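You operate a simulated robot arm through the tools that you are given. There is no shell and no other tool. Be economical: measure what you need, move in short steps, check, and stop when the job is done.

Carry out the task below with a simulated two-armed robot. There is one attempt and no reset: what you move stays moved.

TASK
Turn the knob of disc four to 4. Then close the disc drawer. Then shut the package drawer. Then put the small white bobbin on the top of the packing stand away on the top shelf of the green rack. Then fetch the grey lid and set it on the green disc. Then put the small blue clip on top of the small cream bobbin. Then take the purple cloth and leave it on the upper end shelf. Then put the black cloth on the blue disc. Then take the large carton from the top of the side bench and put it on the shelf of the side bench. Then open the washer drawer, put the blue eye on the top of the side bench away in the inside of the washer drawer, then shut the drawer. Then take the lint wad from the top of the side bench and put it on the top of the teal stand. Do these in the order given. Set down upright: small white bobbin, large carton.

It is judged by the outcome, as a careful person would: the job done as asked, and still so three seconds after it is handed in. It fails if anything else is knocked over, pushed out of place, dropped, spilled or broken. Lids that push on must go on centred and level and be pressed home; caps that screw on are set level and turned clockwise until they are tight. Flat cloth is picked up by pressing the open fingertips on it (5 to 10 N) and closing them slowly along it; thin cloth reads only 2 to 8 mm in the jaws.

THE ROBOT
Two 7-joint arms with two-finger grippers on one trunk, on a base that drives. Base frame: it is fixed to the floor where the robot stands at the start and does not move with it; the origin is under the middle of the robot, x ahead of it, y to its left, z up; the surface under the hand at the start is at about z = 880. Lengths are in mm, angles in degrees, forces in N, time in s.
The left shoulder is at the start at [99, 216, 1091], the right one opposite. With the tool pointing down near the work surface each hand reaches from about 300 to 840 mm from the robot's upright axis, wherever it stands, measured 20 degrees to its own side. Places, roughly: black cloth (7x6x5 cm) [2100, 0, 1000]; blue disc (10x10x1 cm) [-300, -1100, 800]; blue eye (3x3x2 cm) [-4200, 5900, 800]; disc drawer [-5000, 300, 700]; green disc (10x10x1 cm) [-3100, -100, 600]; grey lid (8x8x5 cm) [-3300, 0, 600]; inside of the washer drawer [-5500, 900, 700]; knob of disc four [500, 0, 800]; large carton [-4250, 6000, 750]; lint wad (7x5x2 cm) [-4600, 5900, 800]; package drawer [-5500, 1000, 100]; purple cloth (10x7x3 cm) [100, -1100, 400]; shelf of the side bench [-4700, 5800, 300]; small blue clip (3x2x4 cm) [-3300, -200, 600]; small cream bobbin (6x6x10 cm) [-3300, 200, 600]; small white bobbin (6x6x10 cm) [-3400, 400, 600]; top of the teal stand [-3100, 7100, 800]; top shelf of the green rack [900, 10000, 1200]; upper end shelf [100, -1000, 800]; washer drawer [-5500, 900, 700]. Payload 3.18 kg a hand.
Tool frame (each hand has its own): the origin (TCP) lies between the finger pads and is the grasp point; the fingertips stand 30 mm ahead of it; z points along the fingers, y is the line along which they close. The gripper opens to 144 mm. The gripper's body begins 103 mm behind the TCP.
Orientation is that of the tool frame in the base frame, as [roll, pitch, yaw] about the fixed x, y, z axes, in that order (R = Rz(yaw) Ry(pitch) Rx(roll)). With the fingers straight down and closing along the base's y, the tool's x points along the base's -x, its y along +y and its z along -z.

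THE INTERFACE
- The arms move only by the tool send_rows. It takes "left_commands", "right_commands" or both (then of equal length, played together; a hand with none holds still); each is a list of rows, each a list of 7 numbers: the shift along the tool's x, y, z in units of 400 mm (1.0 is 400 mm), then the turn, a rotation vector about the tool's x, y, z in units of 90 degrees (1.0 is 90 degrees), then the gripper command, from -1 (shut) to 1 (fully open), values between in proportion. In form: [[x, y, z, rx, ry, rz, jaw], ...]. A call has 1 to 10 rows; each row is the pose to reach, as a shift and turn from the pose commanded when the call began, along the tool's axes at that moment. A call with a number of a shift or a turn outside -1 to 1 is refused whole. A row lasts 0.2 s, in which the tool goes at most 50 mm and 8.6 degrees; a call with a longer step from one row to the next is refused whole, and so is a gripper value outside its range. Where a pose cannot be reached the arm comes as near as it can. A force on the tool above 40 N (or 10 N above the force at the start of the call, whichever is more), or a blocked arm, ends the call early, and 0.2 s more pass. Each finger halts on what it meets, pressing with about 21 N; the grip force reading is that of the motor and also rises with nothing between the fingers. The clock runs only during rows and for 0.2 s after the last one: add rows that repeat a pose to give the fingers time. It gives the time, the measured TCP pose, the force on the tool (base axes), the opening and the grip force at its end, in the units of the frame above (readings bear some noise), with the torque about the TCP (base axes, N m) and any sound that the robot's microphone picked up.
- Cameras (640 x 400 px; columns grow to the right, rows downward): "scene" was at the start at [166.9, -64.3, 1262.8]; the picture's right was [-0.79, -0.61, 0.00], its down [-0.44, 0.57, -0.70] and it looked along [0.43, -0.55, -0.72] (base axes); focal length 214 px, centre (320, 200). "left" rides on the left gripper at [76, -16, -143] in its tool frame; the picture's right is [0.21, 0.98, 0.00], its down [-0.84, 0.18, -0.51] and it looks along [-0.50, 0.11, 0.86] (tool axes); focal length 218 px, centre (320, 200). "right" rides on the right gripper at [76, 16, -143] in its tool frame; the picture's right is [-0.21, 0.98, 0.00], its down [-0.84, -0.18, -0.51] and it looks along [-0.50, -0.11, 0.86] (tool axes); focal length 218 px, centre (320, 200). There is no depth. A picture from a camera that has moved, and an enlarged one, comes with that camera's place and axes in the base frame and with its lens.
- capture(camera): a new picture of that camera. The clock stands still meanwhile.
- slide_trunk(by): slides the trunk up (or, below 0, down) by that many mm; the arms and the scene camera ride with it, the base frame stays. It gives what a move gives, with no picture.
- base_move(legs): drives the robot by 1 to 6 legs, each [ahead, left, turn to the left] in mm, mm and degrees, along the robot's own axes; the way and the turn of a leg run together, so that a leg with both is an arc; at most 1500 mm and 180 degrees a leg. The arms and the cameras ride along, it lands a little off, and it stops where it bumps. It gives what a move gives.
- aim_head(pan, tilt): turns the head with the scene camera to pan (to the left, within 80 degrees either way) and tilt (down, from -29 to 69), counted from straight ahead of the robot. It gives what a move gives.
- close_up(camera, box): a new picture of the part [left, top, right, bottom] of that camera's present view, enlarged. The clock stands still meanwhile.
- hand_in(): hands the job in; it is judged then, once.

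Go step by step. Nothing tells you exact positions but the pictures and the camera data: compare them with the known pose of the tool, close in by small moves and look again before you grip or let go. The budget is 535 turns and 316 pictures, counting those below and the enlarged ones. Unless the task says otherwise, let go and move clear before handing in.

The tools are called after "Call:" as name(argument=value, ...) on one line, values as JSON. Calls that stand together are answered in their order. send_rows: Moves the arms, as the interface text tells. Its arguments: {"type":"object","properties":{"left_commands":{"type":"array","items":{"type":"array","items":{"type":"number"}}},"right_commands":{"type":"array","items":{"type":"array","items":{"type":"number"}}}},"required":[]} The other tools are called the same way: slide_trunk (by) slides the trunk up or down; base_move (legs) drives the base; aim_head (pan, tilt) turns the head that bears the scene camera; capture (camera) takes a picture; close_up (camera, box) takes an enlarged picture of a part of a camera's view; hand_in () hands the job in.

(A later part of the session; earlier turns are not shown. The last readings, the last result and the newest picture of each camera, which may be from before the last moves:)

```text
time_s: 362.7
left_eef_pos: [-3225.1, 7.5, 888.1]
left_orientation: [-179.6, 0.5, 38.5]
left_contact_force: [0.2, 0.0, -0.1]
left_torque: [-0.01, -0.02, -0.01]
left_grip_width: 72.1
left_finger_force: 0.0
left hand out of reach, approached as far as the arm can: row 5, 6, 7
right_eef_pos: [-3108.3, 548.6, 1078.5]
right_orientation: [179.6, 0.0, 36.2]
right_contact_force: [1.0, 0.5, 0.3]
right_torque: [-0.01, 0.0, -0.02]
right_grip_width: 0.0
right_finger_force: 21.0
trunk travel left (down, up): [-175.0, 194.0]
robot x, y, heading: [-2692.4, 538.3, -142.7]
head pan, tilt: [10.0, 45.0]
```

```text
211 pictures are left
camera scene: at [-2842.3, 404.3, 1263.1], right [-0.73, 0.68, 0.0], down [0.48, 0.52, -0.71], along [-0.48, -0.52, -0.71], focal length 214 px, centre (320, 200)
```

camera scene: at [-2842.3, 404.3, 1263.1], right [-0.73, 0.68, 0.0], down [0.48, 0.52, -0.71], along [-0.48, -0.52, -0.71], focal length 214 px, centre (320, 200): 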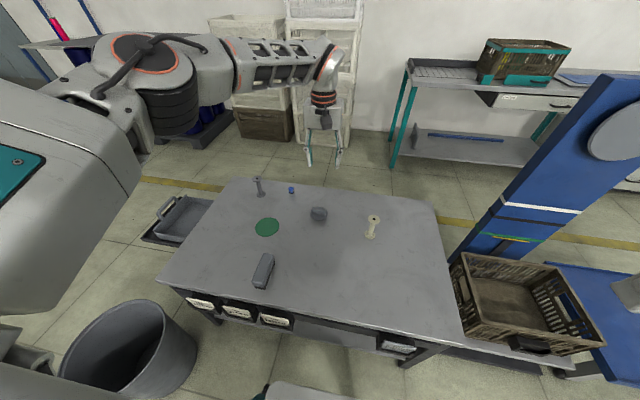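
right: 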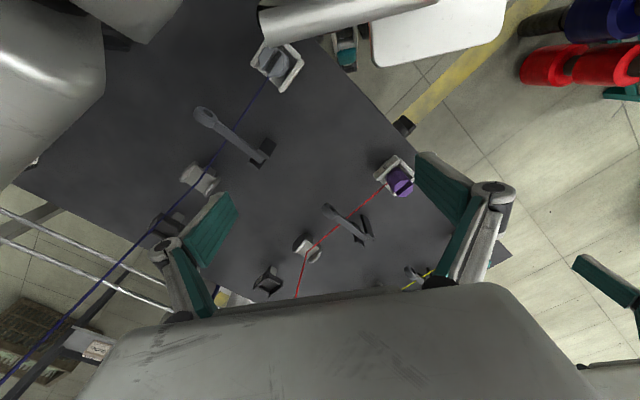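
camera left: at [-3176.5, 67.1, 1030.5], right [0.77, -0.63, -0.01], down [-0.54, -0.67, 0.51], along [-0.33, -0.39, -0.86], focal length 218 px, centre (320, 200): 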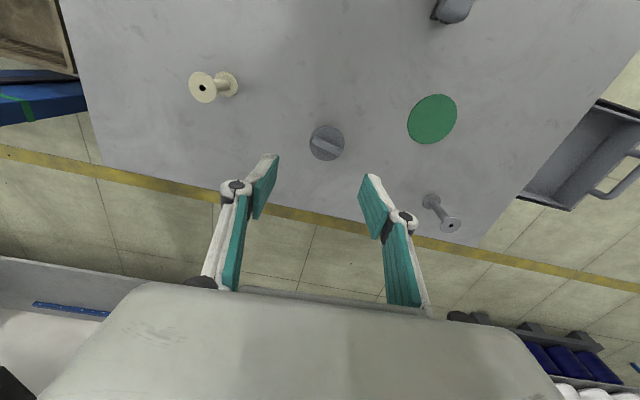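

The lid is at about (-3245,-35). It has a bar handle, so I'll look closely at its direction before gripping.

Call:
close_up(camera="left", box=[290, 110, 370, 170])

Call:
slide_trunk(by=-120)

```text
6.67 times, centred on (330, 140) of left
camera zoom: at [-3176.5, 67.1, 1030.5], right [0.77, -0.63, -0.01], down [-0.54, -0.67, 0.51], along [-0.33, -0.39, -0.86], focal length 1455 px, centre (253, 600)
```

zoom: 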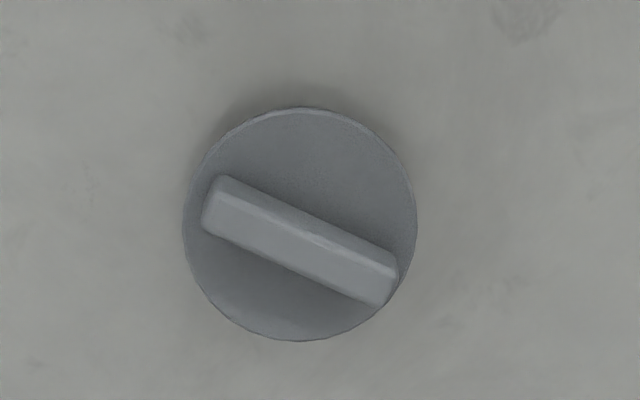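

```text
time_s: 364.2
left_eef_pos: [-3224.6, 7.4, 774.3]
left_orientation: [-179.4, 0.9, 38.5]
left_contact_force: [-0.4, 0.4, 0.7]
left_torque: [-0.04, 0.01, -0.01]
left_grip_width: 71.9
left_finger_force: 0.1
right_eef_pos: [-3106.7, 552.5, 961.1]
right_orientation: [179.5, 0.5, 36.1]
right_contact_force: [0.0, -0.2, -0.5]
right_torque: [-0.05, 0.04, 0.0]
right_grip_width: 0.0
right_finger_force: 21.3
trunk travel left (down, up): [-55.0, 314.0]
robot x, y, heading: [-2686.5, 537.3, -142.8]
head pan, tilt: [10.0, 45.0]
```

The bar runs at about -66 degrees, so I need to turn the hand about 76 degrees for a proper cross grip. I'll do that while moving over the lid.

Call:
send_rows(left_commands=[[-0.01, 0.005, 0, 0, 0, -0.084, 0], [-0.02, 0.01, 0, 0, 0, -0.168, 0], [-0.03, 0.015, 0, 0, 0, -0.253, 0], [-0.04, 0.02, 0, 0, 0, -0.337, 0], [-0.05, 0.025, 0, 0, 0, -0.421, 0], [-0.06, 0.03, 0, 0, 0, -0.505, 0], [-0.07, 0.035, 0, 0, 0, -0.589, 0], [-0.08, 0.04, 0, 0, 0, -0.674, 0], [-0.09, 0.046, 0, 0, 0, -0.758, 0], [-0.106, 0.051, 0, 0, 0, -0.842, 0]])

Call:
capture(camera="left")

```text
time_s: 366.4
left_eef_pos: [-3245.5, -35.5, 771.2]
left_orientation: [-179.3, -0.4, 114.3]
left_contact_force: [-0.3, 0.6, 0.1]
left_torque: [0.03, 0.01, 0.03]
left_grip_width: 71.8
left_finger_force: 0.1
right_eef_pos: [-3106.1, 550.6, 959.2]
right_orientation: [179.6, 0.3, 36.1]
right_contact_force: [0.5, -0.2, 0.0]
right_torque: [0.0, -0.06, 0.01]
right_grip_width: 0.0
right_finger_force: 20.9
trunk travel left (down, up): [-55.0, 314.0]
robot x, y, heading: [-2689.9, 535.6, -142.7]
head pan, tilt: [10.0, 45.0]
```

```text
209 pictures are left
camera left: at [-3291.7, 27.0, 915.5], right [0.8, 0.59, -0.01], down [0.52, -0.69, 0.5], along [0.29, -0.41, -0.87], focal length 218 px, centre (320, 200)
```

left: 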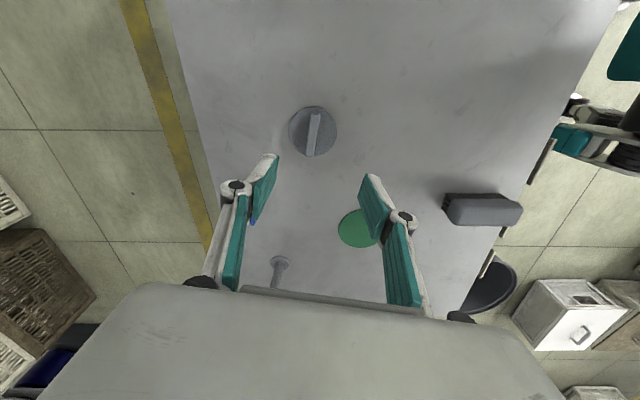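

Call:
send_rows(left_commands=[[-0.004, -0.018, 0.08, 0, 0, 0, -0.2], [-0.008, -0.035, 0.16, 0, 0, 0, -0.2], [-0.008, -0.035, 0.2275, 0, 0, 0, -0.2], [-0.008, -0.035, 0.2275, 0, 0, 0, -0.2]])

Call:
capture(camera="left")

```text
time_s: 367.4
left_eef_pos: [-3259.4, -46.2, 680.0]
left_orientation: [-179.1, -0.3, 114.3]
left_contact_force: [-0.8, -0.2, -0.6]
left_torque: [-0.02, -0.01, 0.02]
left_grip_width: 57.6
left_finger_force: 0.1
right_eef_pos: [-3106.0, 550.4, 959.4]
right_orientation: [179.7, 0.2, 36.0]
right_contact_force: [-0.7, -0.1, 0.2]
right_torque: [0.01, 0.04, 0.01]
right_grip_width: 0.1
right_finger_force: 20.6
trunk travel left (down, up): [-55.0, 314.0]
robot x, y, heading: [-2689.1, 537.8, -143.0]
head pan, tilt: [10.0, 45.0]
```

```text
208 pictures are left
camera left: at [-3305.3, 17.3, 823.9], right [0.81, 0.59, -0.01], down [0.52, -0.69, 0.5], along [0.29, -0.41, -0.87], focal length 218 px, centre (320, 200)
```

left: 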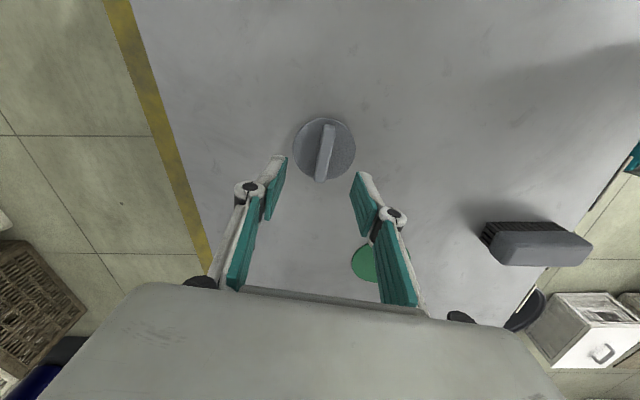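

Call:
send_rows(left_commands=[[0.003, 0.007, 0.05, 0, 0, 0, -0.2], [0.005, 0.013, 0.09, 0, 0, 0, -0.2], [0.005, 0.013, 0.11, 0, 0, 0, -0.2], [0.005, 0.013, 0.11, 0, 0, 0, -0.2]])

Call:
close_up(camera="left", box=[220, 90, 420, 230])

Call:
close_up(camera="scene", box=[270, 160, 370, 240])

```text
time_s: 368.4
left_eef_pos: [-3255.8, -39.9, 637.5]
left_orientation: [-179.3, -0.4, 114.3]
left_contact_force: [-0.1, -0.1, -0.5]
left_torque: [-0.01, 0.03, -0.01]
left_grip_width: 57.7
left_finger_force: 0.1
right_eef_pos: [-3107.1, 551.3, 958.6]
right_orientation: [179.5, 0.3, 36.1]
right_contact_force: [-0.7, -0.3, -0.3]
right_torque: [-0.03, -0.01, 0.0]
right_grip_width: 0.1
right_finger_force: 21.1
trunk travel left (down, up): [-55.0, 314.0]
robot x, y, heading: [-2690.8, 537.1, -142.9]
head pan, tilt: [10.0, 45.0]
```

```text
2.86 times, centred on (320, 160) of left
camera zoom: at [-3302.0, 22.5, 780.6], right [0.81, 0.59, -0.01], down [0.52, -0.69, 0.5], along [0.29, -0.41, -0.87], focal length 624 px, centre (320, 314)
```

zoom: 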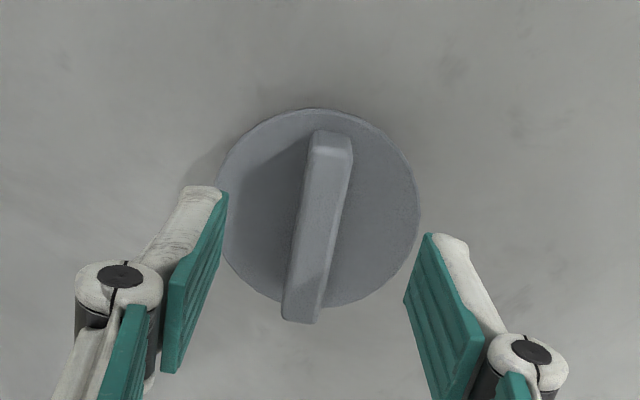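

```text
5.00 times, centred on (320, 200) of scene
camera zoom: at [-2942.1, 328.9, 1115.4], right [-0.73, 0.68, 0.0], down [0.48, 0.52, -0.71], along [-0.48, -0.52, -0.71], focal length 1072 px, centre (320, 200)
```

zoom: 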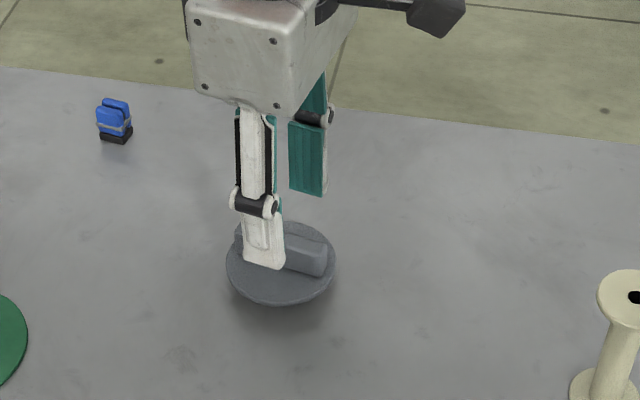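

Call:
send_rows(left_commands=[[0, 0, 0.012, 0, 0, 0, -0.2], [0, 0, 0.024, 0, 0, 0, -0.2], [0, 0, 0.03, 0, 0, 0, -0.2], [0, 0, 0.03, 0, 0, 0, -0.6], [0, 0, 0.03, 0, 0, 0, -1], [0, 0, 0.03, 0, 0, 0, -1], [0, 0, 0.03, 0, 0, 0, -1]])

Call:
close_up(camera="left", box=[220, 90, 420, 230])

```text
time_s: 370.0
left_eef_pos: [-3255.3, -40.2, 625.7]
left_orientation: [-179.3, -0.4, 114.2]
left_contact_force: [-0.3, -0.7, -0.3]
left_torque: [0.0, 0.01, -0.01]
left_grip_width: 0.2
left_finger_force: 21.3
right_eef_pos: [-3106.9, 551.3, 959.5]
right_orientation: [179.6, 0.3, 36.1]
right_contact_force: [-0.3, -0.3, -0.1]
right_torque: [-0.02, -0.02, -0.01]
right_grip_width: 0.0
right_finger_force: 20.9
trunk travel left (down, up): [-55.0, 314.0]
robot x, y, heading: [-2692.6, 537.6, -142.6]
head pan, tilt: [10.0, 45.0]
```

```text
2.86 times, centred on (320, 160) of left
camera zoom: at [-3301.5, 22.9, 768.4], right [0.81, 0.59, -0.01], down [0.52, -0.69, 0.5], along [0.29, -0.41, -0.87], focal length 624 px, centre (320, 314)
```

zoom: 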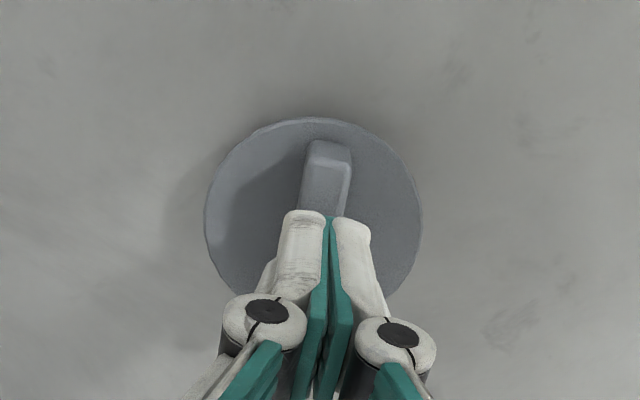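

The jaws closed just above the bar. I'll open, go about 15 mm lower, and close again.

Call:
send_rows(left_commands=[[0, 0, 0, 0, 0, 0, -0.5], [0, 0, 0, 0, 0, 0, -0.3], [0, 0, 0.02, 0, 0, 0, -0.3], [0, 0, 0.038, 0, 0, 0, -0.3], [0, 0, 0.038, 0, 0, 0, -0.6], [0, 0, 0.038, 0, 0, 0, -1], [0, 0, 0.038, 0, 0, 0, -1], [0, 0, 0.038, 0, 0, 0, -1]])

Call:
close_up(camera="left", box=[220, 90, 420, 230])

```text
time_s: 371.8
left_eef_pos: [-3255.6, -38.3, 609.5]
left_orientation: [-179.3, -0.5, 114.3]
left_contact_force: [-0.8, 0.7, 0.8]
left_torque: [0.02, 0.0, -0.02]
left_grip_width: 12.7
left_finger_force: 20.8
right_eef_pos: [-3106.8, 550.2, 959.1]
right_orientation: [179.6, 0.3, 36.1]
right_contact_force: [0.7, -0.2, 0.0]
right_torque: [0.02, 0.0, 0.01]
right_grip_width: 0.1
right_finger_force: 20.8
trunk travel left (down, up): [-55.0, 314.0]
robot x, y, heading: [-2694.7, 543.2, -142.9]
head pan, tilt: [10.0, 45.0]
```

```text
2.86 times, centred on (320, 160) of left
camera zoom: at [-3300.7, 23.3, 753.2], right [0.81, 0.59, -0.01], down [0.52, -0.69, 0.5], along [0.29, -0.41, -0.87], focal length 624 px, centre (320, 314)
```

zoom: 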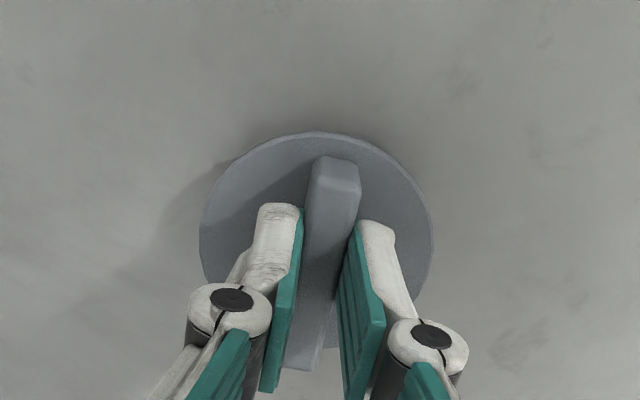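

Gripped on the bar and centred over the lid. I'll lift it and carry it over the green disc.

Call:
send_rows(left_commands=[[0, 0, -0.06, 0, 0, 0, -1], [0, 0, -0.14, 0, 0, 0, -1], [0, 0, -0.22, 0, 0, 0, -1], [-0.07, 0.06, -0.25, 0, 0, 0, -1], [-0.14, 0.12, -0.25, 0, 0, 0, -1], [-0.21, 0.185, -0.25, 0, 0, 0, -1], [-0.28, 0.25, -0.25, 0, 0, 0, -1], [-0.35, 0.31, -0.25, 0, 0, 0, -1], [-0.411, 0.363, -0.25, 0, 0, 0, -1]])

Call:
capture(camera="left")

Call:
capture(camera="scene")

```text
time_s: 373.8
left_eef_pos: [-3052.8, -128.9, 708.1]
left_orientation: [-179.3, -0.4, 114.2]
left_contact_force: [-0.2, -0.4, -1.1]
left_torque: [-0.01, -0.01, -0.02]
left_grip_width: 13.0
left_finger_force: 21.0
right_eef_pos: [-3107.0, 549.9, 959.4]
right_orientation: [179.6, 0.2, 36.1]
right_contact_force: [0.0, 0.2, -0.1]
right_torque: [0.02, 0.03, -0.03]
right_grip_width: 0.0
right_finger_force: 21.5
trunk travel left (down, up): [-55.0, 314.0]
robot x, y, heading: [-2689.8, 537.3, -143.1]
head pan, tilt: [10.0, 45.0]
```

```text
203 pictures are left
camera left: at [-3098.0, -65.9, 851.5], right [0.81, 0.59, -0.01], down [0.52, -0.7, 0.5], along [0.29, -0.41, -0.87], focal length 218 px, centre (320, 200)
```

left: 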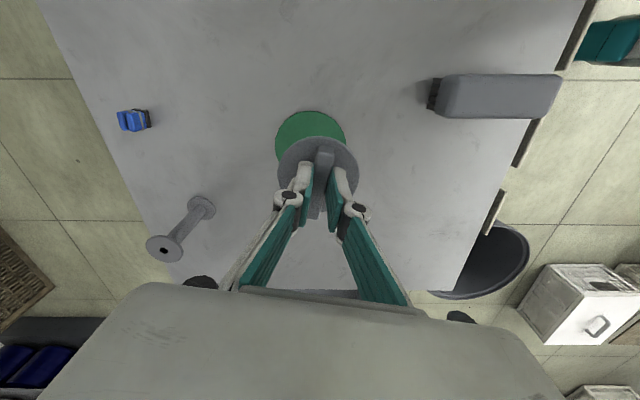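

```text
202 pictures are left
camera scene: at [-2941.8, 328.6, 1115.5], right [-0.73, 0.68, 0.0], down [0.48, 0.52, -0.71], along [-0.48, -0.52, -0.71], focal length 214 px, centre (320, 200)
```

scene: 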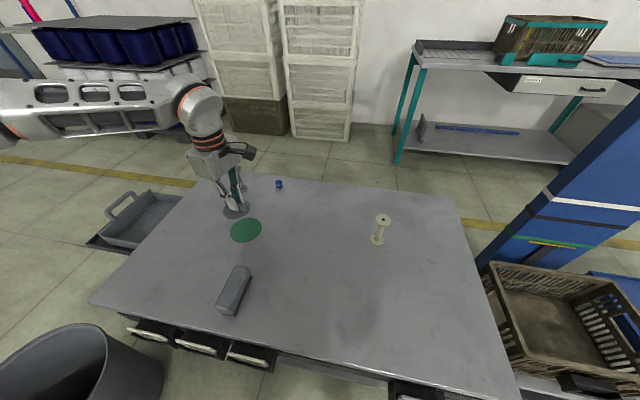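

Call:
send_rows(left_commands=[[-0.01, -0.01, 0.06, 0, 0, 0, -1], [-0.021, -0.02, 0.12, 0, 0, 0, -1], [-0.021, -0.02, 0.17, 0, 0, 0, -1], [-0.021, -0.02, 0.19, 0, 0, 0, -1], [-0.021, -0.02, 0.19, 0, 0, 0, -1]])

Call:
close_up(camera="left", box=[220, 90, 420, 230])

Call:
close_up(camera="scene", box=[190, 170, 290, 250])

```text
time_s: 375.0
left_eef_pos: [-3058.1, -140.7, 632.6]
left_orientation: [-179.3, -0.4, 114.2]
left_contact_force: [0.4, 0.0, -0.3]
left_torque: [-0.01, 0.01, -0.03]
left_grip_width: 13.3
left_finger_force: 21.1
right_eef_pos: [-3106.7, 550.6, 959.1]
right_orientation: [179.5, 0.3, 36.1]
right_contact_force: [0.8, -0.1, -0.4]
right_torque: [0.0, 0.02, 0.0]
right_grip_width: 0.0
right_finger_force: 21.0
trunk travel left (down, up): [-55.0, 314.0]
robot x, y, heading: [-2690.9, 537.1, -143.0]
head pan, tilt: [10.0, 45.0]
```

```text
2.86 times, centred on (320, 160) of left
camera zoom: at [-3104.0, -78.1, 775.7], right [0.81, 0.59, -0.01], down [0.52, -0.69, 0.5], along [0.29, -0.41, -0.87], focal length 624 px, centre (320, 314)
```

zoom: 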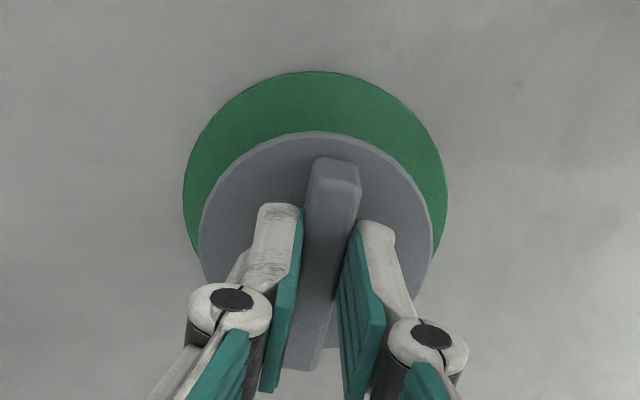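

```text
5.00 times, centred on (240, 210) of scene
camera zoom: at [-2942.1, 328.8, 1115.4], right [-0.73, 0.68, 0.0], down [0.48, 0.52, -0.71], along [-0.48, -0.52, -0.71], focal length 1072 px, centre (720, 150)
```

zoom: 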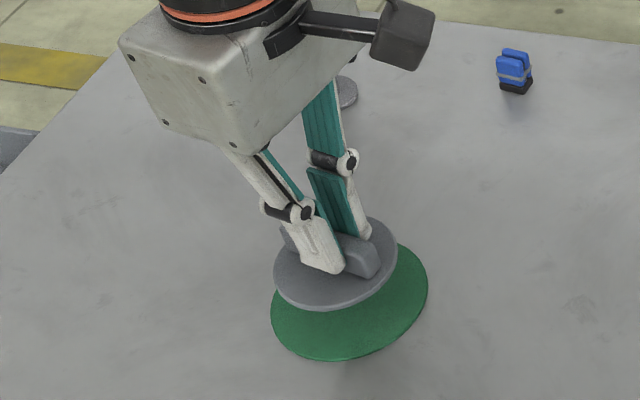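

The lid sits centred over the disc within a couple of millimetres. Lowering slowly to contact.

Call:
send_rows(left_commands=[[0, 0, 0.02, 0, 0, 0, -1], [0, 0, 0.035, 0, 0, 0, -1], [0, 0, 0.045, 0, 0, 0, -1], [0, 0, 0.052, 0, 0, 0, -1], [0, 0, 0.056, 0, 0, 0, -1], [0, 0, 0.056, 0, 0, 0, -1]])

Call:
close_up(camera="scene", box=[190, 170, 290, 250])

```text
time_s: 376.4
left_eef_pos: [-3059.7, -141.1, 611.7]
left_orientation: [-178.9, -0.4, 114.3]
left_contact_force: [1.1, -2.0, 15.2]
left_torque: [-0.19, -0.16, 0.02]
left_grip_width: 13.0
left_finger_force: 20.6
right_eef_pos: [-3106.7, 552.8, 961.5]
right_orientation: [179.5, 0.4, 36.1]
right_contact_force: [0.2, -0.5, 0.2]
right_torque: [0.02, -0.01, -0.02]
right_grip_width: 0.2
right_finger_force: 21.2
trunk travel left (down, up): [-55.0, 314.0]
robot x, y, heading: [-2690.3, 534.2, -142.7]
head pan, tilt: [10.0, 45.0]
```

```text
5.00 times, centred on (240, 210) of scene
camera zoom: at [-2941.3, 329.9, 1116.2], right [-0.73, 0.68, 0.0], down [0.48, 0.52, -0.71], along [-0.48, -0.52, -0.71], focal length 1072 px, centre (720, 150)
```

zoom: 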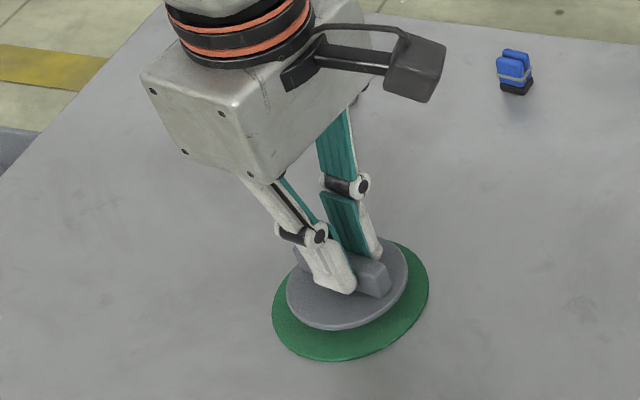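

Contact at 15 N, centred. Releasing gently.

Call:
send_rows(left_commands=[[0, 0, -0.005, 0, 0, 0, -1], [0, 0, -0.005, 0, 0, 0, -0.7], [0, 0, -0.005, 0, 0, 0, -0.5], [0, 0, -0.005, 0, 0, 0, -0.4], [0, 0, -0.05, 0, 0, 0, -0.4], [0, 0, -0.12, 0, 0, 0, -0.4], [0, 0, -0.22, 0, 0, 0, -0.4], [0, 0, -0.32, 0, 0, 0, -0.4]])

Call:
capture(camera="left")

Call:
capture(camera="scene")

```text
time_s: 378.2
left_eef_pos: [-3058.2, -139.2, 737.4]
left_orientation: [-179.2, -0.4, 114.3]
left_contact_force: [0.0, 0.9, 0.5]
left_torque: [0.01, 0.03, 0.01]
left_grip_width: 43.2
left_finger_force: 0.1
right_eef_pos: [-3106.6, 551.2, 959.6]
right_orientation: [179.5, 0.2, 36.1]
right_contact_force: [0.4, -0.1, 0.4]
right_torque: [0.0, 0.03, 0.0]
right_grip_width: 0.1
right_finger_force: 21.2
trunk travel left (down, up): [-55.0, 314.0]
robot x, y, heading: [-2690.7, 538.6, -142.5]
head pan, tilt: [10.0, 45.0]
```

```text
198 pictures are left
camera left: at [-3104.4, -74.7, 880.7], right [0.81, 0.59, -0.01], down [0.52, -0.69, 0.5], along [0.29, -0.41, -0.87], focal length 218 px, centre (320, 200)
```

left: 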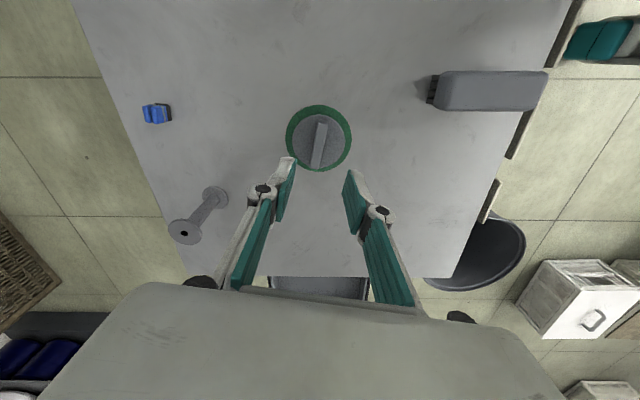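

```text
197 pictures are left
camera scene: at [-2941.7, 329.3, 1115.7], right [-0.73, 0.68, 0.0], down [0.48, 0.52, -0.71], along [-0.48, -0.52, -0.71], focal length 214 px, centre (320, 200)
```

scene: 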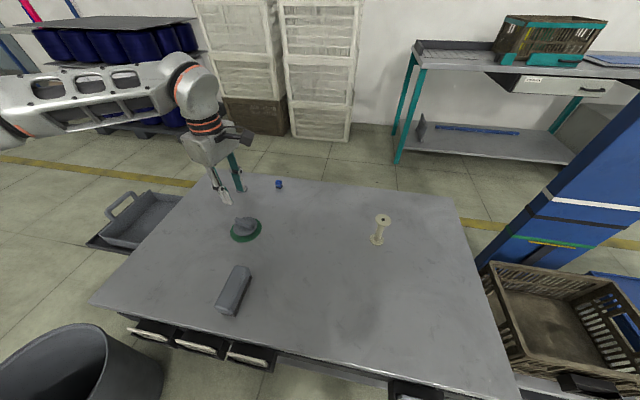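

The lid sits centred on the green disc. Next is the blue clip near the far edge, at about (-3252,-238). A closer look first.

Call:
close_up(camera="left", box=[116, 88, 196, 138])

Call:
close_up(camera="scene", box=[259, 170, 299, 195])

Call:
close_up(camera="scene", box=[350, 200, 414, 250])

```text
8.00 times, centred on (156, 113) of left
camera zoom: at [-3104.4, -74.7, 880.7], right [0.81, 0.59, -0.01], down [0.52, -0.69, 0.5], along [0.29, -0.41, -0.87], focal length 1746 px, centre (1632, 896)
```

zoom: 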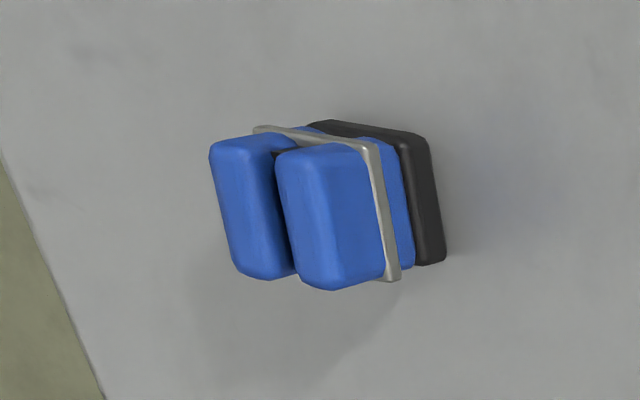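

```text
16.00 times, centred on (279, 182) of scene
camera zoom: at [-2941.7, 329.3, 1115.7], right [-0.73, 0.68, 0.0], down [0.48, 0.52, -0.71], along [-0.48, -0.52, -0.71], focal length 3432 px, centre (976, 480)
```

zoom: 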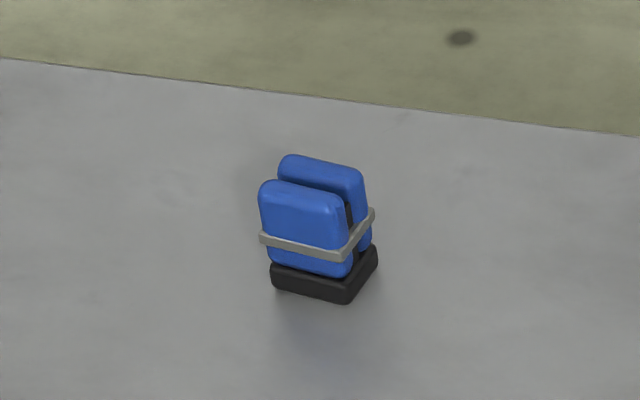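

```text
8.00 times, centred on (382, 225) of scene
camera zoom: at [-2941.7, 329.3, 1115.7], right [-0.73, 0.68, 0.0], down [0.48, 0.52, -0.71], along [-0.48, -0.52, -0.71], focal length 1716 px, centre (-176, 0)
```

zoom: 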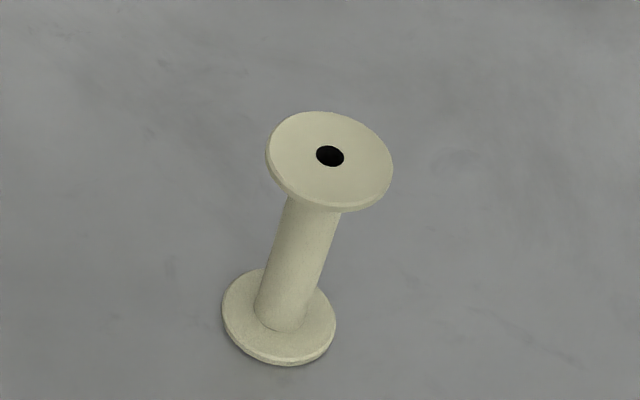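

The clip's long sides line up with the hand's present angle, so I can close across it as is. I'll lower the trunk a bit more for reach and move over it.

Call:
slide_trunk(by=-45)

Call:
send_rows(left_commands=[[-0.003, -0.06, -0.1, 0, 0, 0, -0.3], [-0.006, -0.13, -0.12, 0, 0, 0, -0.3], [-0.01, -0.22, -0.12, 0, 0, 0, -0.3], [-0.014, -0.31, -0.12, 0, 0, 0, -0.3], [-0.018, -0.4, -0.12, 0, 0, 0, -0.3], [-0.022, -0.48, -0.12, 0, 0, 0, -0.3], [-0.026, -0.544, -0.12, 0, 0, 0, -0.3], [-0.026, -0.544, -0.12, 0, 0, 0, -0.3]])

Call:
capture(camera="left")

```text
time_s: 379.1
left_eef_pos: [-3056.3, -141.7, 693.8]
left_orientation: [-179.1, -0.5, 114.2]
left_contact_force: [0.6, 0.5, 1.1]
left_torque: [-0.02, 0.0, 0.01]
left_grip_width: 43.1
left_finger_force: 0.1
right_eef_pos: [-3105.3, 551.7, 914.9]
right_orientation: [179.5, 0.4, 36.0]
right_contact_force: [-0.3, 0.1, 1.0]
right_torque: [-0.01, 0.04, 0.0]
right_grip_width: 0.1
right_finger_force: 21.6
trunk travel left (down, up): [-10.0, 359.0]
robot x, y, heading: [-2688.3, 541.7, -142.9]
head pan, tilt: [10.0, 45.0]
```

```text
time_s: 380.9
left_eef_pos: [-3240.2, -228.3, 747.1]
left_orientation: [-179.4, -0.4, 114.3]
left_contact_force: [-0.5, -0.2, 0.5]
left_torque: [-0.04, -0.02, 0.01]
left_grip_width: 50.7
left_finger_force: 0.1
left hand out of reach, approached as far as the arm can: row 7, 8
right_eef_pos: [-3107.6, 550.6, 913.1]
right_orientation: [179.5, 0.3, 36.1]
right_contact_force: [-0.9, 0.0, -0.2]
right_torque: [-0.05, -0.03, 0.04]
right_grip_width: 0.0
right_finger_force: 21.2
trunk travel left (down, up): [-10.0, 359.0]
robot x, y, heading: [-2688.2, 535.3, -142.8]
head pan, tilt: [10.0, 45.0]
```

```text
193 pictures are left
camera left: at [-3286.8, -165.5, 889.4], right [0.81, 0.59, -0.01], down [0.52, -0.7, 0.5], along [0.29, -0.41, -0.87], focal length 218 px, centre (320, 200)
```

left: 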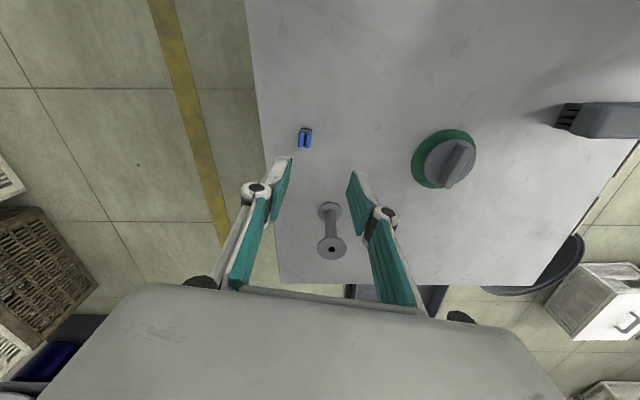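

I'm about 20 mm short. I'll edge the base forward a little.

Call:
base_move(legs=[[45, 0, 0]])

Call:
capture(camera="left")

```text
time_s: 381.8
left_eef_pos: [-3275.2, -257.2, 745.2]
left_orientation: [-179.3, -0.4, 114.3]
left_contact_force: [0.5, -0.1, -0.3]
left_torque: [0.01, -0.01, 0.02]
left_grip_width: 50.8
left_finger_force: 0.0
right_eef_pos: [-3143.3, 522.9, 914.6]
right_orientation: [179.6, 0.4, 36.1]
right_contact_force: [0.6, 0.4, -0.5]
right_torque: [0.05, 0.0, 0.01]
right_grip_width: 0.1
right_finger_force: 20.7
trunk travel left (down, up): [-10.0, 359.0]
robot x, y, heading: [-2726.2, 509.8, -143.0]
head pan, tilt: [10.0, 45.0]
```

```text
192 pictures are left
camera left: at [-3322.1, -193.6, 888.6], right [0.81, 0.59, -0.01], down [0.52, -0.7, 0.5], along [0.29, -0.41, -0.87], focal length 218 px, centre (320, 200)
```

left: 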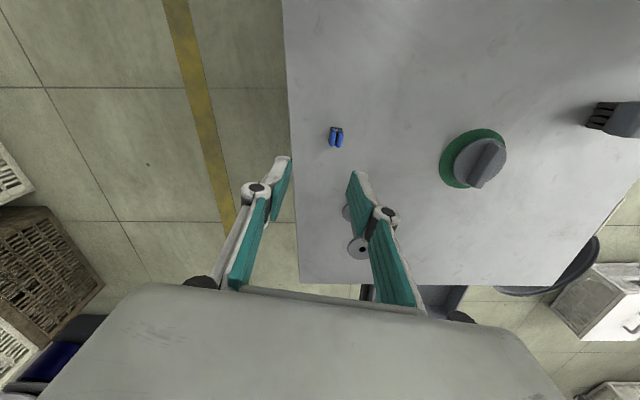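

Call:
send_rows(left_commands=[[0.01, 0.02, 0.08, 0, 0, 0, -0.3], [0.021, 0.045, 0.16, 0, 0, 0, -0.3], [0.021, 0.045, 0.24, 0, 0, 0, -0.3], [0.021, 0.045, 0.265, 0, 0, 0, -0.3], [0.021, 0.045, 0.265, 0, 0, 0, -0.3]])

Call:
close_up(camera="left", box=[220, 90, 420, 230])

Call:
capture(camera="scene")

```text
time_s: 383.0
left_eef_pos: [-3263.4, -240.9, 640.4]
left_orientation: [-179.1, -0.3, 114.3]
left_contact_force: [-0.5, 0.5, 0.5]
left_torque: [-0.02, -0.05, 0.02]
left_grip_width: 50.3
left_finger_force: 0.1
right_eef_pos: [-3143.3, 524.0, 915.5]
right_orientation: [179.6, 0.4, 36.1]
right_contact_force: [0.0, -0.3, -0.1]
right_torque: [0.02, -0.02, -0.01]
right_grip_width: 0.0
right_finger_force: 21.0
trunk travel left (down, up): [-10.0, 359.0]
robot x, y, heading: [-2724.4, 509.3, -142.9]
head pan, tilt: [10.0, 45.0]
```

```text
2.86 times, centred on (320, 160) of left
camera zoom: at [-3310.2, -178.6, 782.6], right [0.81, 0.59, -0.01], down [0.52, -0.69, 0.5], along [0.29, -0.41, -0.87], focal length 624 px, centre (320, 314)
```

zoom: 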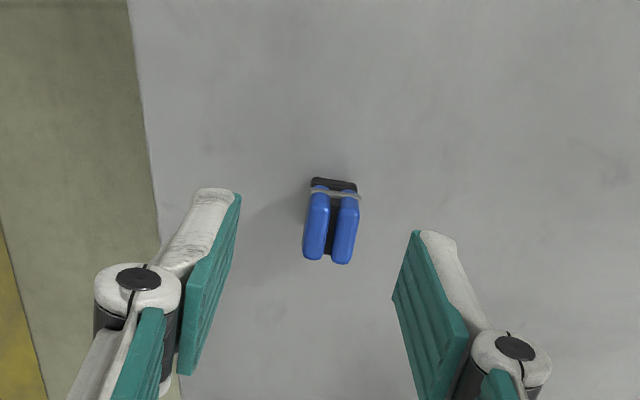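

```text
190 pictures are left
camera scene: at [-3007.6, 279.2, 1057.0], right [-0.73, 0.68, 0.0], down [0.48, 0.52, -0.71], along [-0.48, -0.52, -0.71], focal length 214 px, centre (320, 200)
```

scene: 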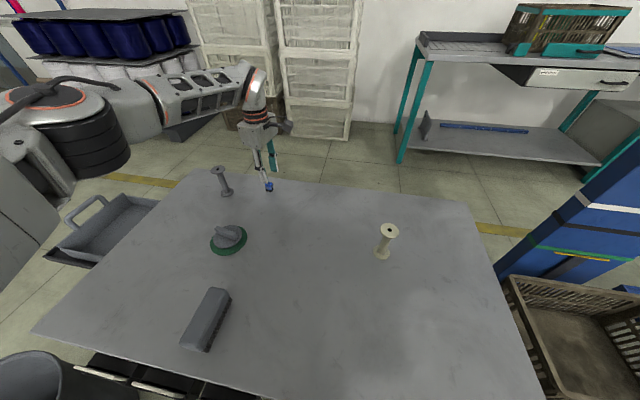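

Call:
send_rows(left_commands=[[0.003, 0.006, 0.05, 0, 0, 0, -0.3], [0.004, 0.007, 0.09, 0, 0, 0, -0.3], [0.004, 0.007, 0.09, 0, 0, 0, -0.6], [0.004, 0.007, 0.09, 0, 0, 0, -1], [0.004, 0.007, 0.09, 0, 0, 0, -1], [0.004, 0.007, 0.09, 0, 0, 0, -1]])

Call:
close_up(camera="left", box=[220, 90, 420, 230])

```text
time_s: 384.4
left_eef_pos: [-3262.8, -239.7, 604.0]
left_orientation: [-179.3, -0.4, 114.3]
left_contact_force: [0.1, -0.1, 0.3]
left_torque: [0.0, -0.02, 0.01]
left_grip_width: 16.7
left_finger_force: 20.7
right_eef_pos: [-3142.8, 524.6, 915.4]
right_orientation: [179.6, 0.3, 36.0]
right_contact_force: [0.0, -0.3, 1.1]
right_torque: [-0.01, -0.01, 0.0]
right_grip_width: 0.0
right_finger_force: 20.8
trunk travel left (down, up): [-10.0, 359.0]
robot x, y, heading: [-2726.1, 511.0, -142.9]
head pan, tilt: [10.0, 45.0]
```

```text
2.86 times, centred on (320, 160) of left
camera zoom: at [-3309.1, -176.5, 746.8], right [0.81, 0.59, -0.01], down [0.52, -0.69, 0.5], along [0.29, -0.41, -0.87], focal length 624 px, centre (320, 314)
```

zoom: 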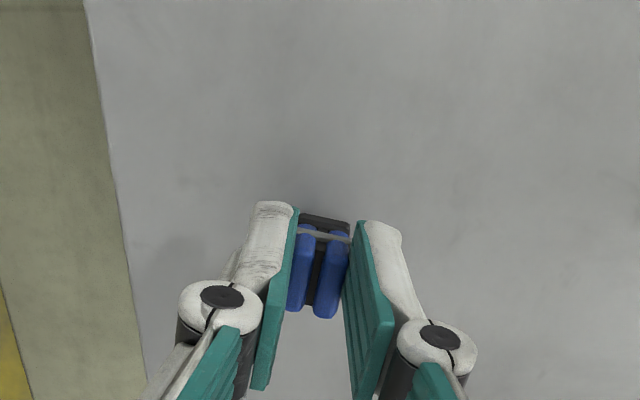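

Gripped at 17 mm. I'll lift, then shift the base back and right so the left hand can come over the cream bobbin.

Call:
send_rows(left_commands=[[0, 0, -0.06, 0, 0, 0, -1], [0, 0, -0.16, 0, 0, 0, -1], [0, 0, -0.26, 0, 0, 0, -1], [0, 0, -0.36, 0, 0, 0, -1], [0, 0, -0.46, 0, 0, 0, -1], [0, 0, -0.5, 0, 0, 0, -1]])

Call:
base_move(legs=[[-50, -250, 0]])

Call:
capture(camera="left")

Call:
capture(camera="scene")

```text
time_s: 385.8
left_eef_pos: [-3260.9, -240.3, 804.6]
left_orientation: [-179.3, -0.4, 114.3]
left_contact_force: [0.3, -0.6, -0.4]
left_torque: [0.01, -0.02, -0.01]
left_grip_width: 16.9
left_finger_force: 21.2
right_eef_pos: [-3142.4, 523.2, 914.6]
right_orientation: [179.5, 0.2, 36.1]
right_contact_force: [0.6, 0.4, -0.3]
right_torque: [0.0, 0.01, -0.03]
right_grip_width: 0.2
right_finger_force: 21.5
trunk travel left (down, up): [-10.0, 359.0]
robot x, y, heading: [-2724.8, 512.3, -142.9]
head pan, tilt: [10.0, 45.0]
```

```text
time_s: 388.6
left_eef_pos: [-3372.9, -9.5, 804.1]
left_orientation: [-179.3, -0.4, 114.2]
left_contact_force: [-0.2, -0.3, -0.2]
left_torque: [0.0, 0.0, -0.02]
left_grip_width: 17.0
left_finger_force: 21.1
right_eef_pos: [-3252.4, 753.6, 913.9]
right_orientation: [179.6, 0.3, 36.2]
right_contact_force: [-1.1, -0.8, -0.4]
right_torque: [-0.03, 0.02, 0.0]
right_grip_width: 0.0
right_finger_force: 21.2
trunk travel left (down, up): [-10.0, 359.0]
robot x, y, heading: [-2838.5, 738.1, -143.0]
head pan, tilt: [10.0, 45.0]
```

```text
188 pictures are left
camera left: at [-3418.9, 53.0, 947.5], right [0.81, 0.59, -0.01], down [0.52, -0.7, 0.5], along [0.29, -0.41, -0.87], focal length 218 px, centre (320, 200)
```

left: 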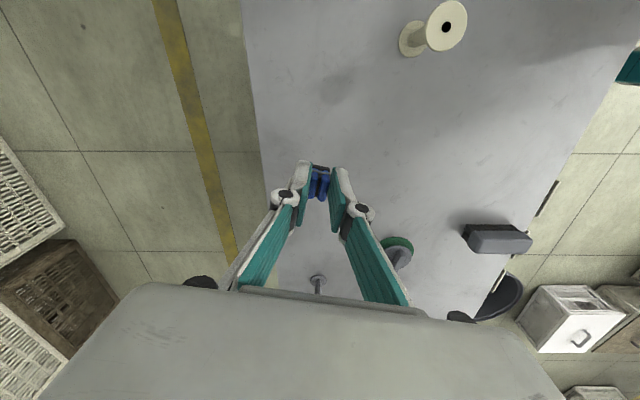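

```text
187 pictures are left
camera scene: at [-3118.9, 508.1, 1057.0], right [-0.73, 0.68, 0.0], down [0.48, 0.52, -0.71], along [-0.48, -0.52, -0.71], focal length 214 px, centre (320, 200)
```

scene: 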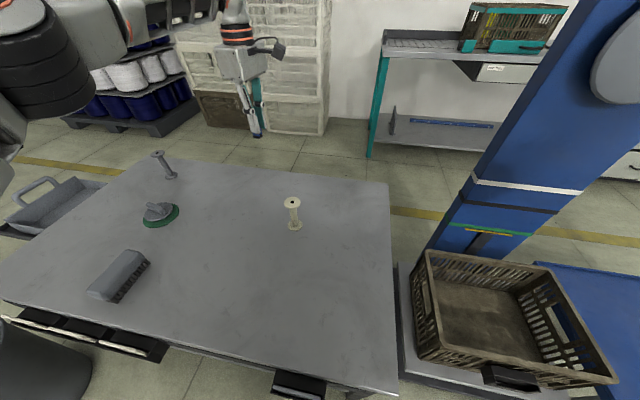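

Call:
send_rows(left_commands=[[0.08, 0.06, 0, 0, 0, 0, -1], [0.16, 0.12, 0, 0, 0, 0, -1], [0.24, 0.18, 0, 0, 0, 0, -1], [0.31, 0.24, 0, 0, 0, 0, -1], [0.364, 0.288, 0, 0, 0, 0, -1], [0.364, 0.288, 0, 0, 0, 0, -1]])

Call:
capture(camera="left")

Call:
capture(camera="scene")

```text
time_s: 389.9
left_eef_pos: [-3326.0, 169.8, 803.6]
left_orientation: [-179.3, -0.4, 114.2]
left_contact_force: [-0.3, 0.0, -0.2]
left_torque: [0.03, -0.02, 0.01]
left_grip_width: 16.8
left_finger_force: 20.7
right_eef_pos: [-3253.7, 752.4, 914.5]
right_orientation: [179.7, 0.2, 36.1]
right_contact_force: [-0.1, -0.5, -0.7]
right_torque: [-0.05, 0.01, 0.01]
right_grip_width: 0.0
right_finger_force: 20.8
trunk travel left (down, up): [-10.0, 359.0]
robot x, y, heading: [-2835.9, 736.2, -142.9]
head pan, tilt: [10.0, 45.0]
```

```text
186 pictures are left
camera left: at [-3372.4, 233.3, 946.8], right [0.81, 0.59, -0.01], down [0.52, -0.7, 0.5], along [0.29, -0.41, -0.87], focal length 218 px, centre (320, 200)
```

left: 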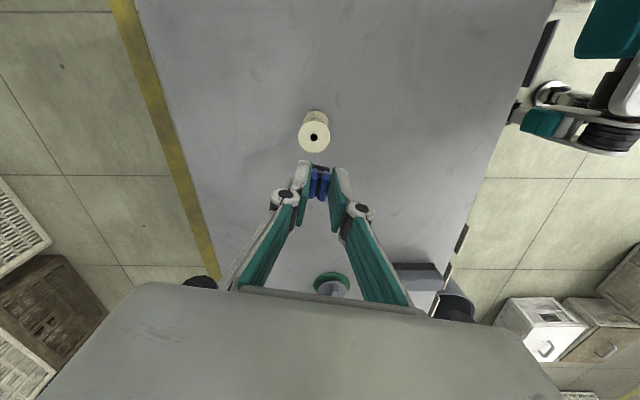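

```text
185 pictures are left
camera scene: at [-3118.9, 507.9, 1056.9], right [-0.73, 0.68, 0.0], down [0.48, 0.52, -0.71], along [-0.48, -0.52, -0.71], focal length 214 px, centre (320, 200)
```

scene: 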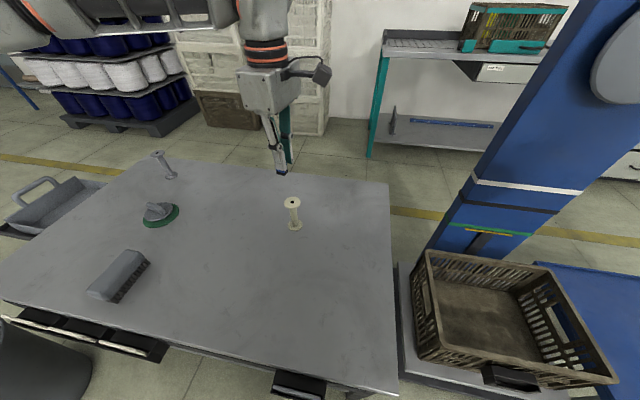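

Call:
send_rows(left_commands=[[0.006, -0.009, 0.05, 0, 0, 0, -1], [0.012, -0.018, 0.1, 0, 0, 0, -1], [0.012, -0.018, 0.15, 0, 0, 0, -1], [0.012, -0.018, 0.172, 0, 0, 0, -1], [0.012, -0.018, 0.172, 0, 0, 0, -1]])

Call:
close_up(camera="left", box=[220, 90, 420, 230])

Call:
close_up(camera="scene", box=[250, 160, 330, 240])

```text
time_s: 391.1
left_eef_pos: [-3336.9, 171.3, 734.0]
left_orientation: [-179.3, -0.5, 114.1]
left_contact_force: [-0.3, -0.3, -0.4]
left_torque: [-0.01, 0.0, -0.02]
left_grip_width: 16.7
left_finger_force: 21.1
right_eef_pos: [-3254.0, 752.9, 914.7]
right_orientation: [179.6, 0.3, 36.1]
right_contact_force: [0.2, 0.0, 0.2]
right_torque: [0.0, 0.0, 0.01]
right_grip_width: 0.0
right_finger_force: 21.3
trunk travel left (down, up): [-10.0, 359.0]
robot x, y, heading: [-2837.7, 739.6, -142.9]
head pan, tilt: [10.0, 45.0]
```

```text
2.86 times, centred on (320, 160) of left
camera zoom: at [-3383.2, 234.1, 877.6], right [0.81, 0.59, -0.01], down [0.52, -0.7, 0.5], along [0.29, -0.41, -0.87], focal length 624 px, centre (320, 314)
```

zoom: 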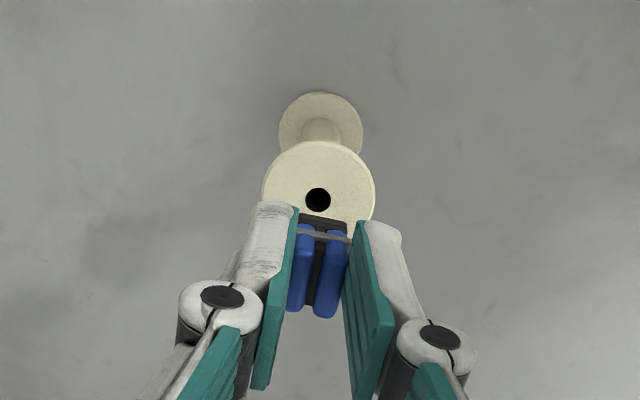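

```text
5.00 times, centred on (290, 200) of scene
camera zoom: at [-3118.8, 508.0, 1057.0], right [-0.73, 0.68, 0.0], down [0.48, 0.52, -0.71], along [-0.48, -0.52, -0.71], focal length 1072 px, centre (470, 200)
```

zoom: 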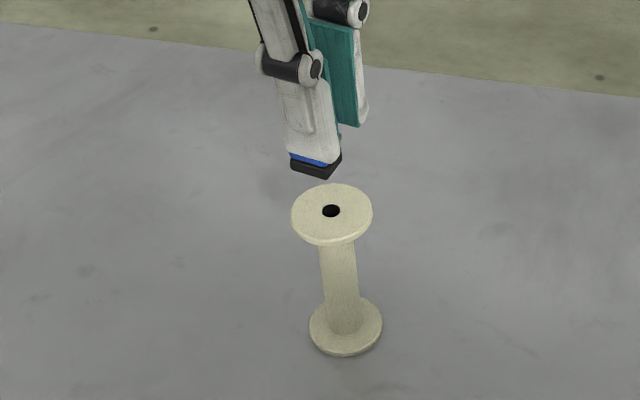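

Aligned over the bobbin's hole. Lowering slowly until the clip touches.

Call:
send_rows(left_commands=[[-0.007, 0, 0.02, 0, 0, 0, -1], [-0.007, 0, 0.035, 0, 0, 0, -1], [-0.007, 0, 0.043, 0, 0, 0, -1], [-0.007, 0, 0.05, 0, 0, 0, -1], [-0.007, 0, 0.056, 0, 0, 0, -1], [-0.007, 0, 0.056, 0, 0, 0, -1]])

Call:
close_up(camera="scene", box=[250, 160, 330, 240])

```text
time_s: 392.6
left_eef_pos: [-3336.7, 169.2, 711.4]
left_orientation: [-179.2, -0.4, 114.2]
left_contact_force: [0.2, 0.6, -0.7]
left_torque: [0.01, 0.02, -0.01]
left_grip_width: 16.6
left_finger_force: 21.0
right_eef_pos: [-3253.9, 752.3, 915.7]
right_orientation: [179.5, 0.3, 36.1]
right_contact_force: [-0.1, -1.0, 0.2]
right_torque: [-0.02, -0.02, 0.0]
right_grip_width: 0.0
right_finger_force: 21.3
trunk travel left (down, up): [-10.0, 359.0]
robot x, y, heading: [-2834.5, 738.1, -142.8]
head pan, tilt: [10.0, 45.0]
```

```text
5.00 times, centred on (290, 200) of scene
camera zoom: at [-3118.8, 508.0, 1057.0], right [-0.73, 0.68, 0.0], down [0.48, 0.52, -0.71], along [-0.48, -0.52, -0.71], focal length 1072 px, centre (470, 200)
```

zoom: 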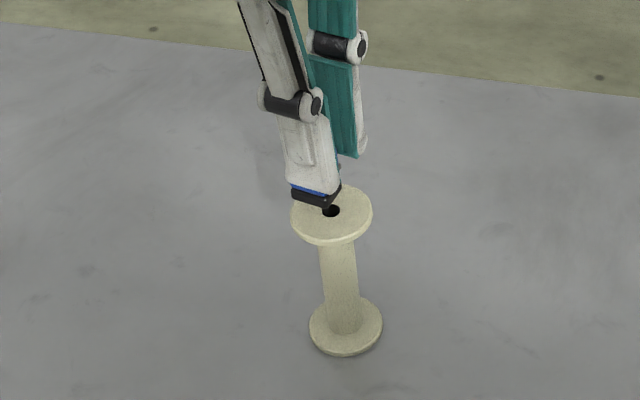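

Call:
close_up(camera="left", box=[260, 120, 380, 220])

```text
4.00 times, centred on (320, 170) of left
camera zoom: at [-3382.1, 232.0, 856.0], right [0.81, 0.59, -0.01], down [0.52, -0.7, 0.5], along [0.29, -0.41, -0.87], focal length 873 px, centre (320, 320)
```

zoom: 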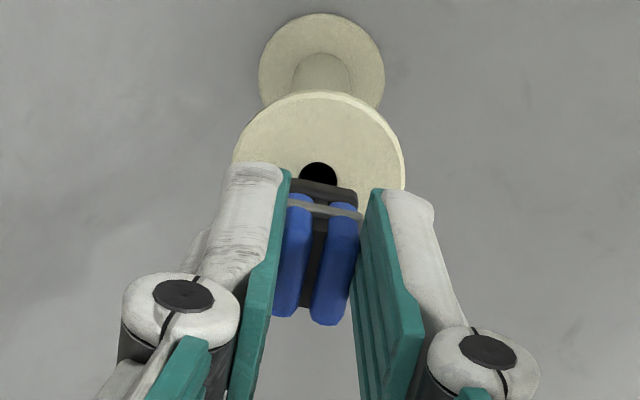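

The clip needs to go about 9 mm along the tool's x to be centred. I'll lift slightly, shift, and lower again.

Call:
send_rows(left_commands=[[0, 0, -0.015, 0, 0, 0, -1], [0.022, -0.004, -0.015, 0, 0, 0, -1], [0.022, -0.004, -0.015, 0, 0, 0, -1]])

Call:
close_up(camera="left", box=[260, 120, 380, 220])

Call:
close_up(camera="scene", box=[250, 160, 330, 240])

```text
time_s: 393.4
left_eef_pos: [-3341.2, 176.6, 719.3]
left_orientation: [-179.2, -0.4, 114.3]
left_contact_force: [1.0, -0.6, -0.6]
left_torque: [0.0, 0.0, 0.0]
left_grip_width: 17.0
left_finger_force: 20.4
right_eef_pos: [-3252.9, 753.8, 914.9]
right_orientation: [179.6, 0.3, 36.1]
right_contact_force: [-0.2, 0.1, 0.6]
right_torque: [0.02, 0.04, 0.01]
right_grip_width: 0.2
right_finger_force: 21.3
trunk travel left (down, up): [-10.0, 359.0]
robot x, y, heading: [-2837.1, 738.1, -143.0]
head pan, tilt: [10.0, 45.0]
```

```text
4.00 times, centred on (320, 170) of left
camera zoom: at [-3387.6, 238.9, 862.8], right [0.81, 0.59, -0.01], down [0.52, -0.7, 0.5], along [0.29, -0.41, -0.87], focal length 873 px, centre (320, 320)
```

zoom: 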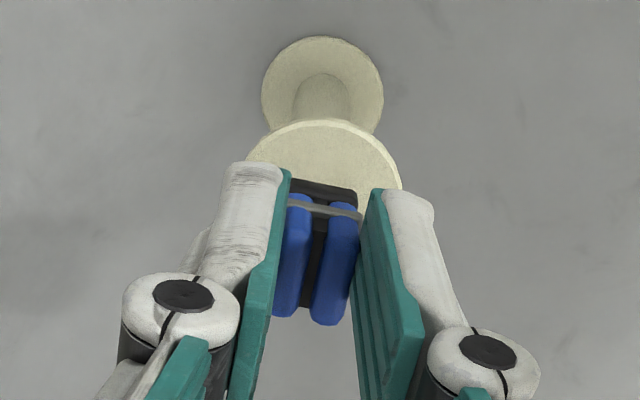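

```text
5.00 times, centred on (290, 200) of scene
camera zoom: at [-3118.8, 508.0, 1057.0], right [-0.73, 0.68, 0.0], down [0.48, 0.52, -0.71], along [-0.48, -0.52, -0.71], focal length 1072 px, centre (470, 200)
```

zoom: 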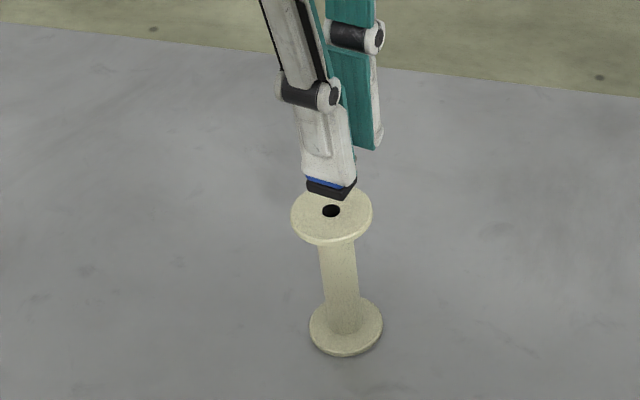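

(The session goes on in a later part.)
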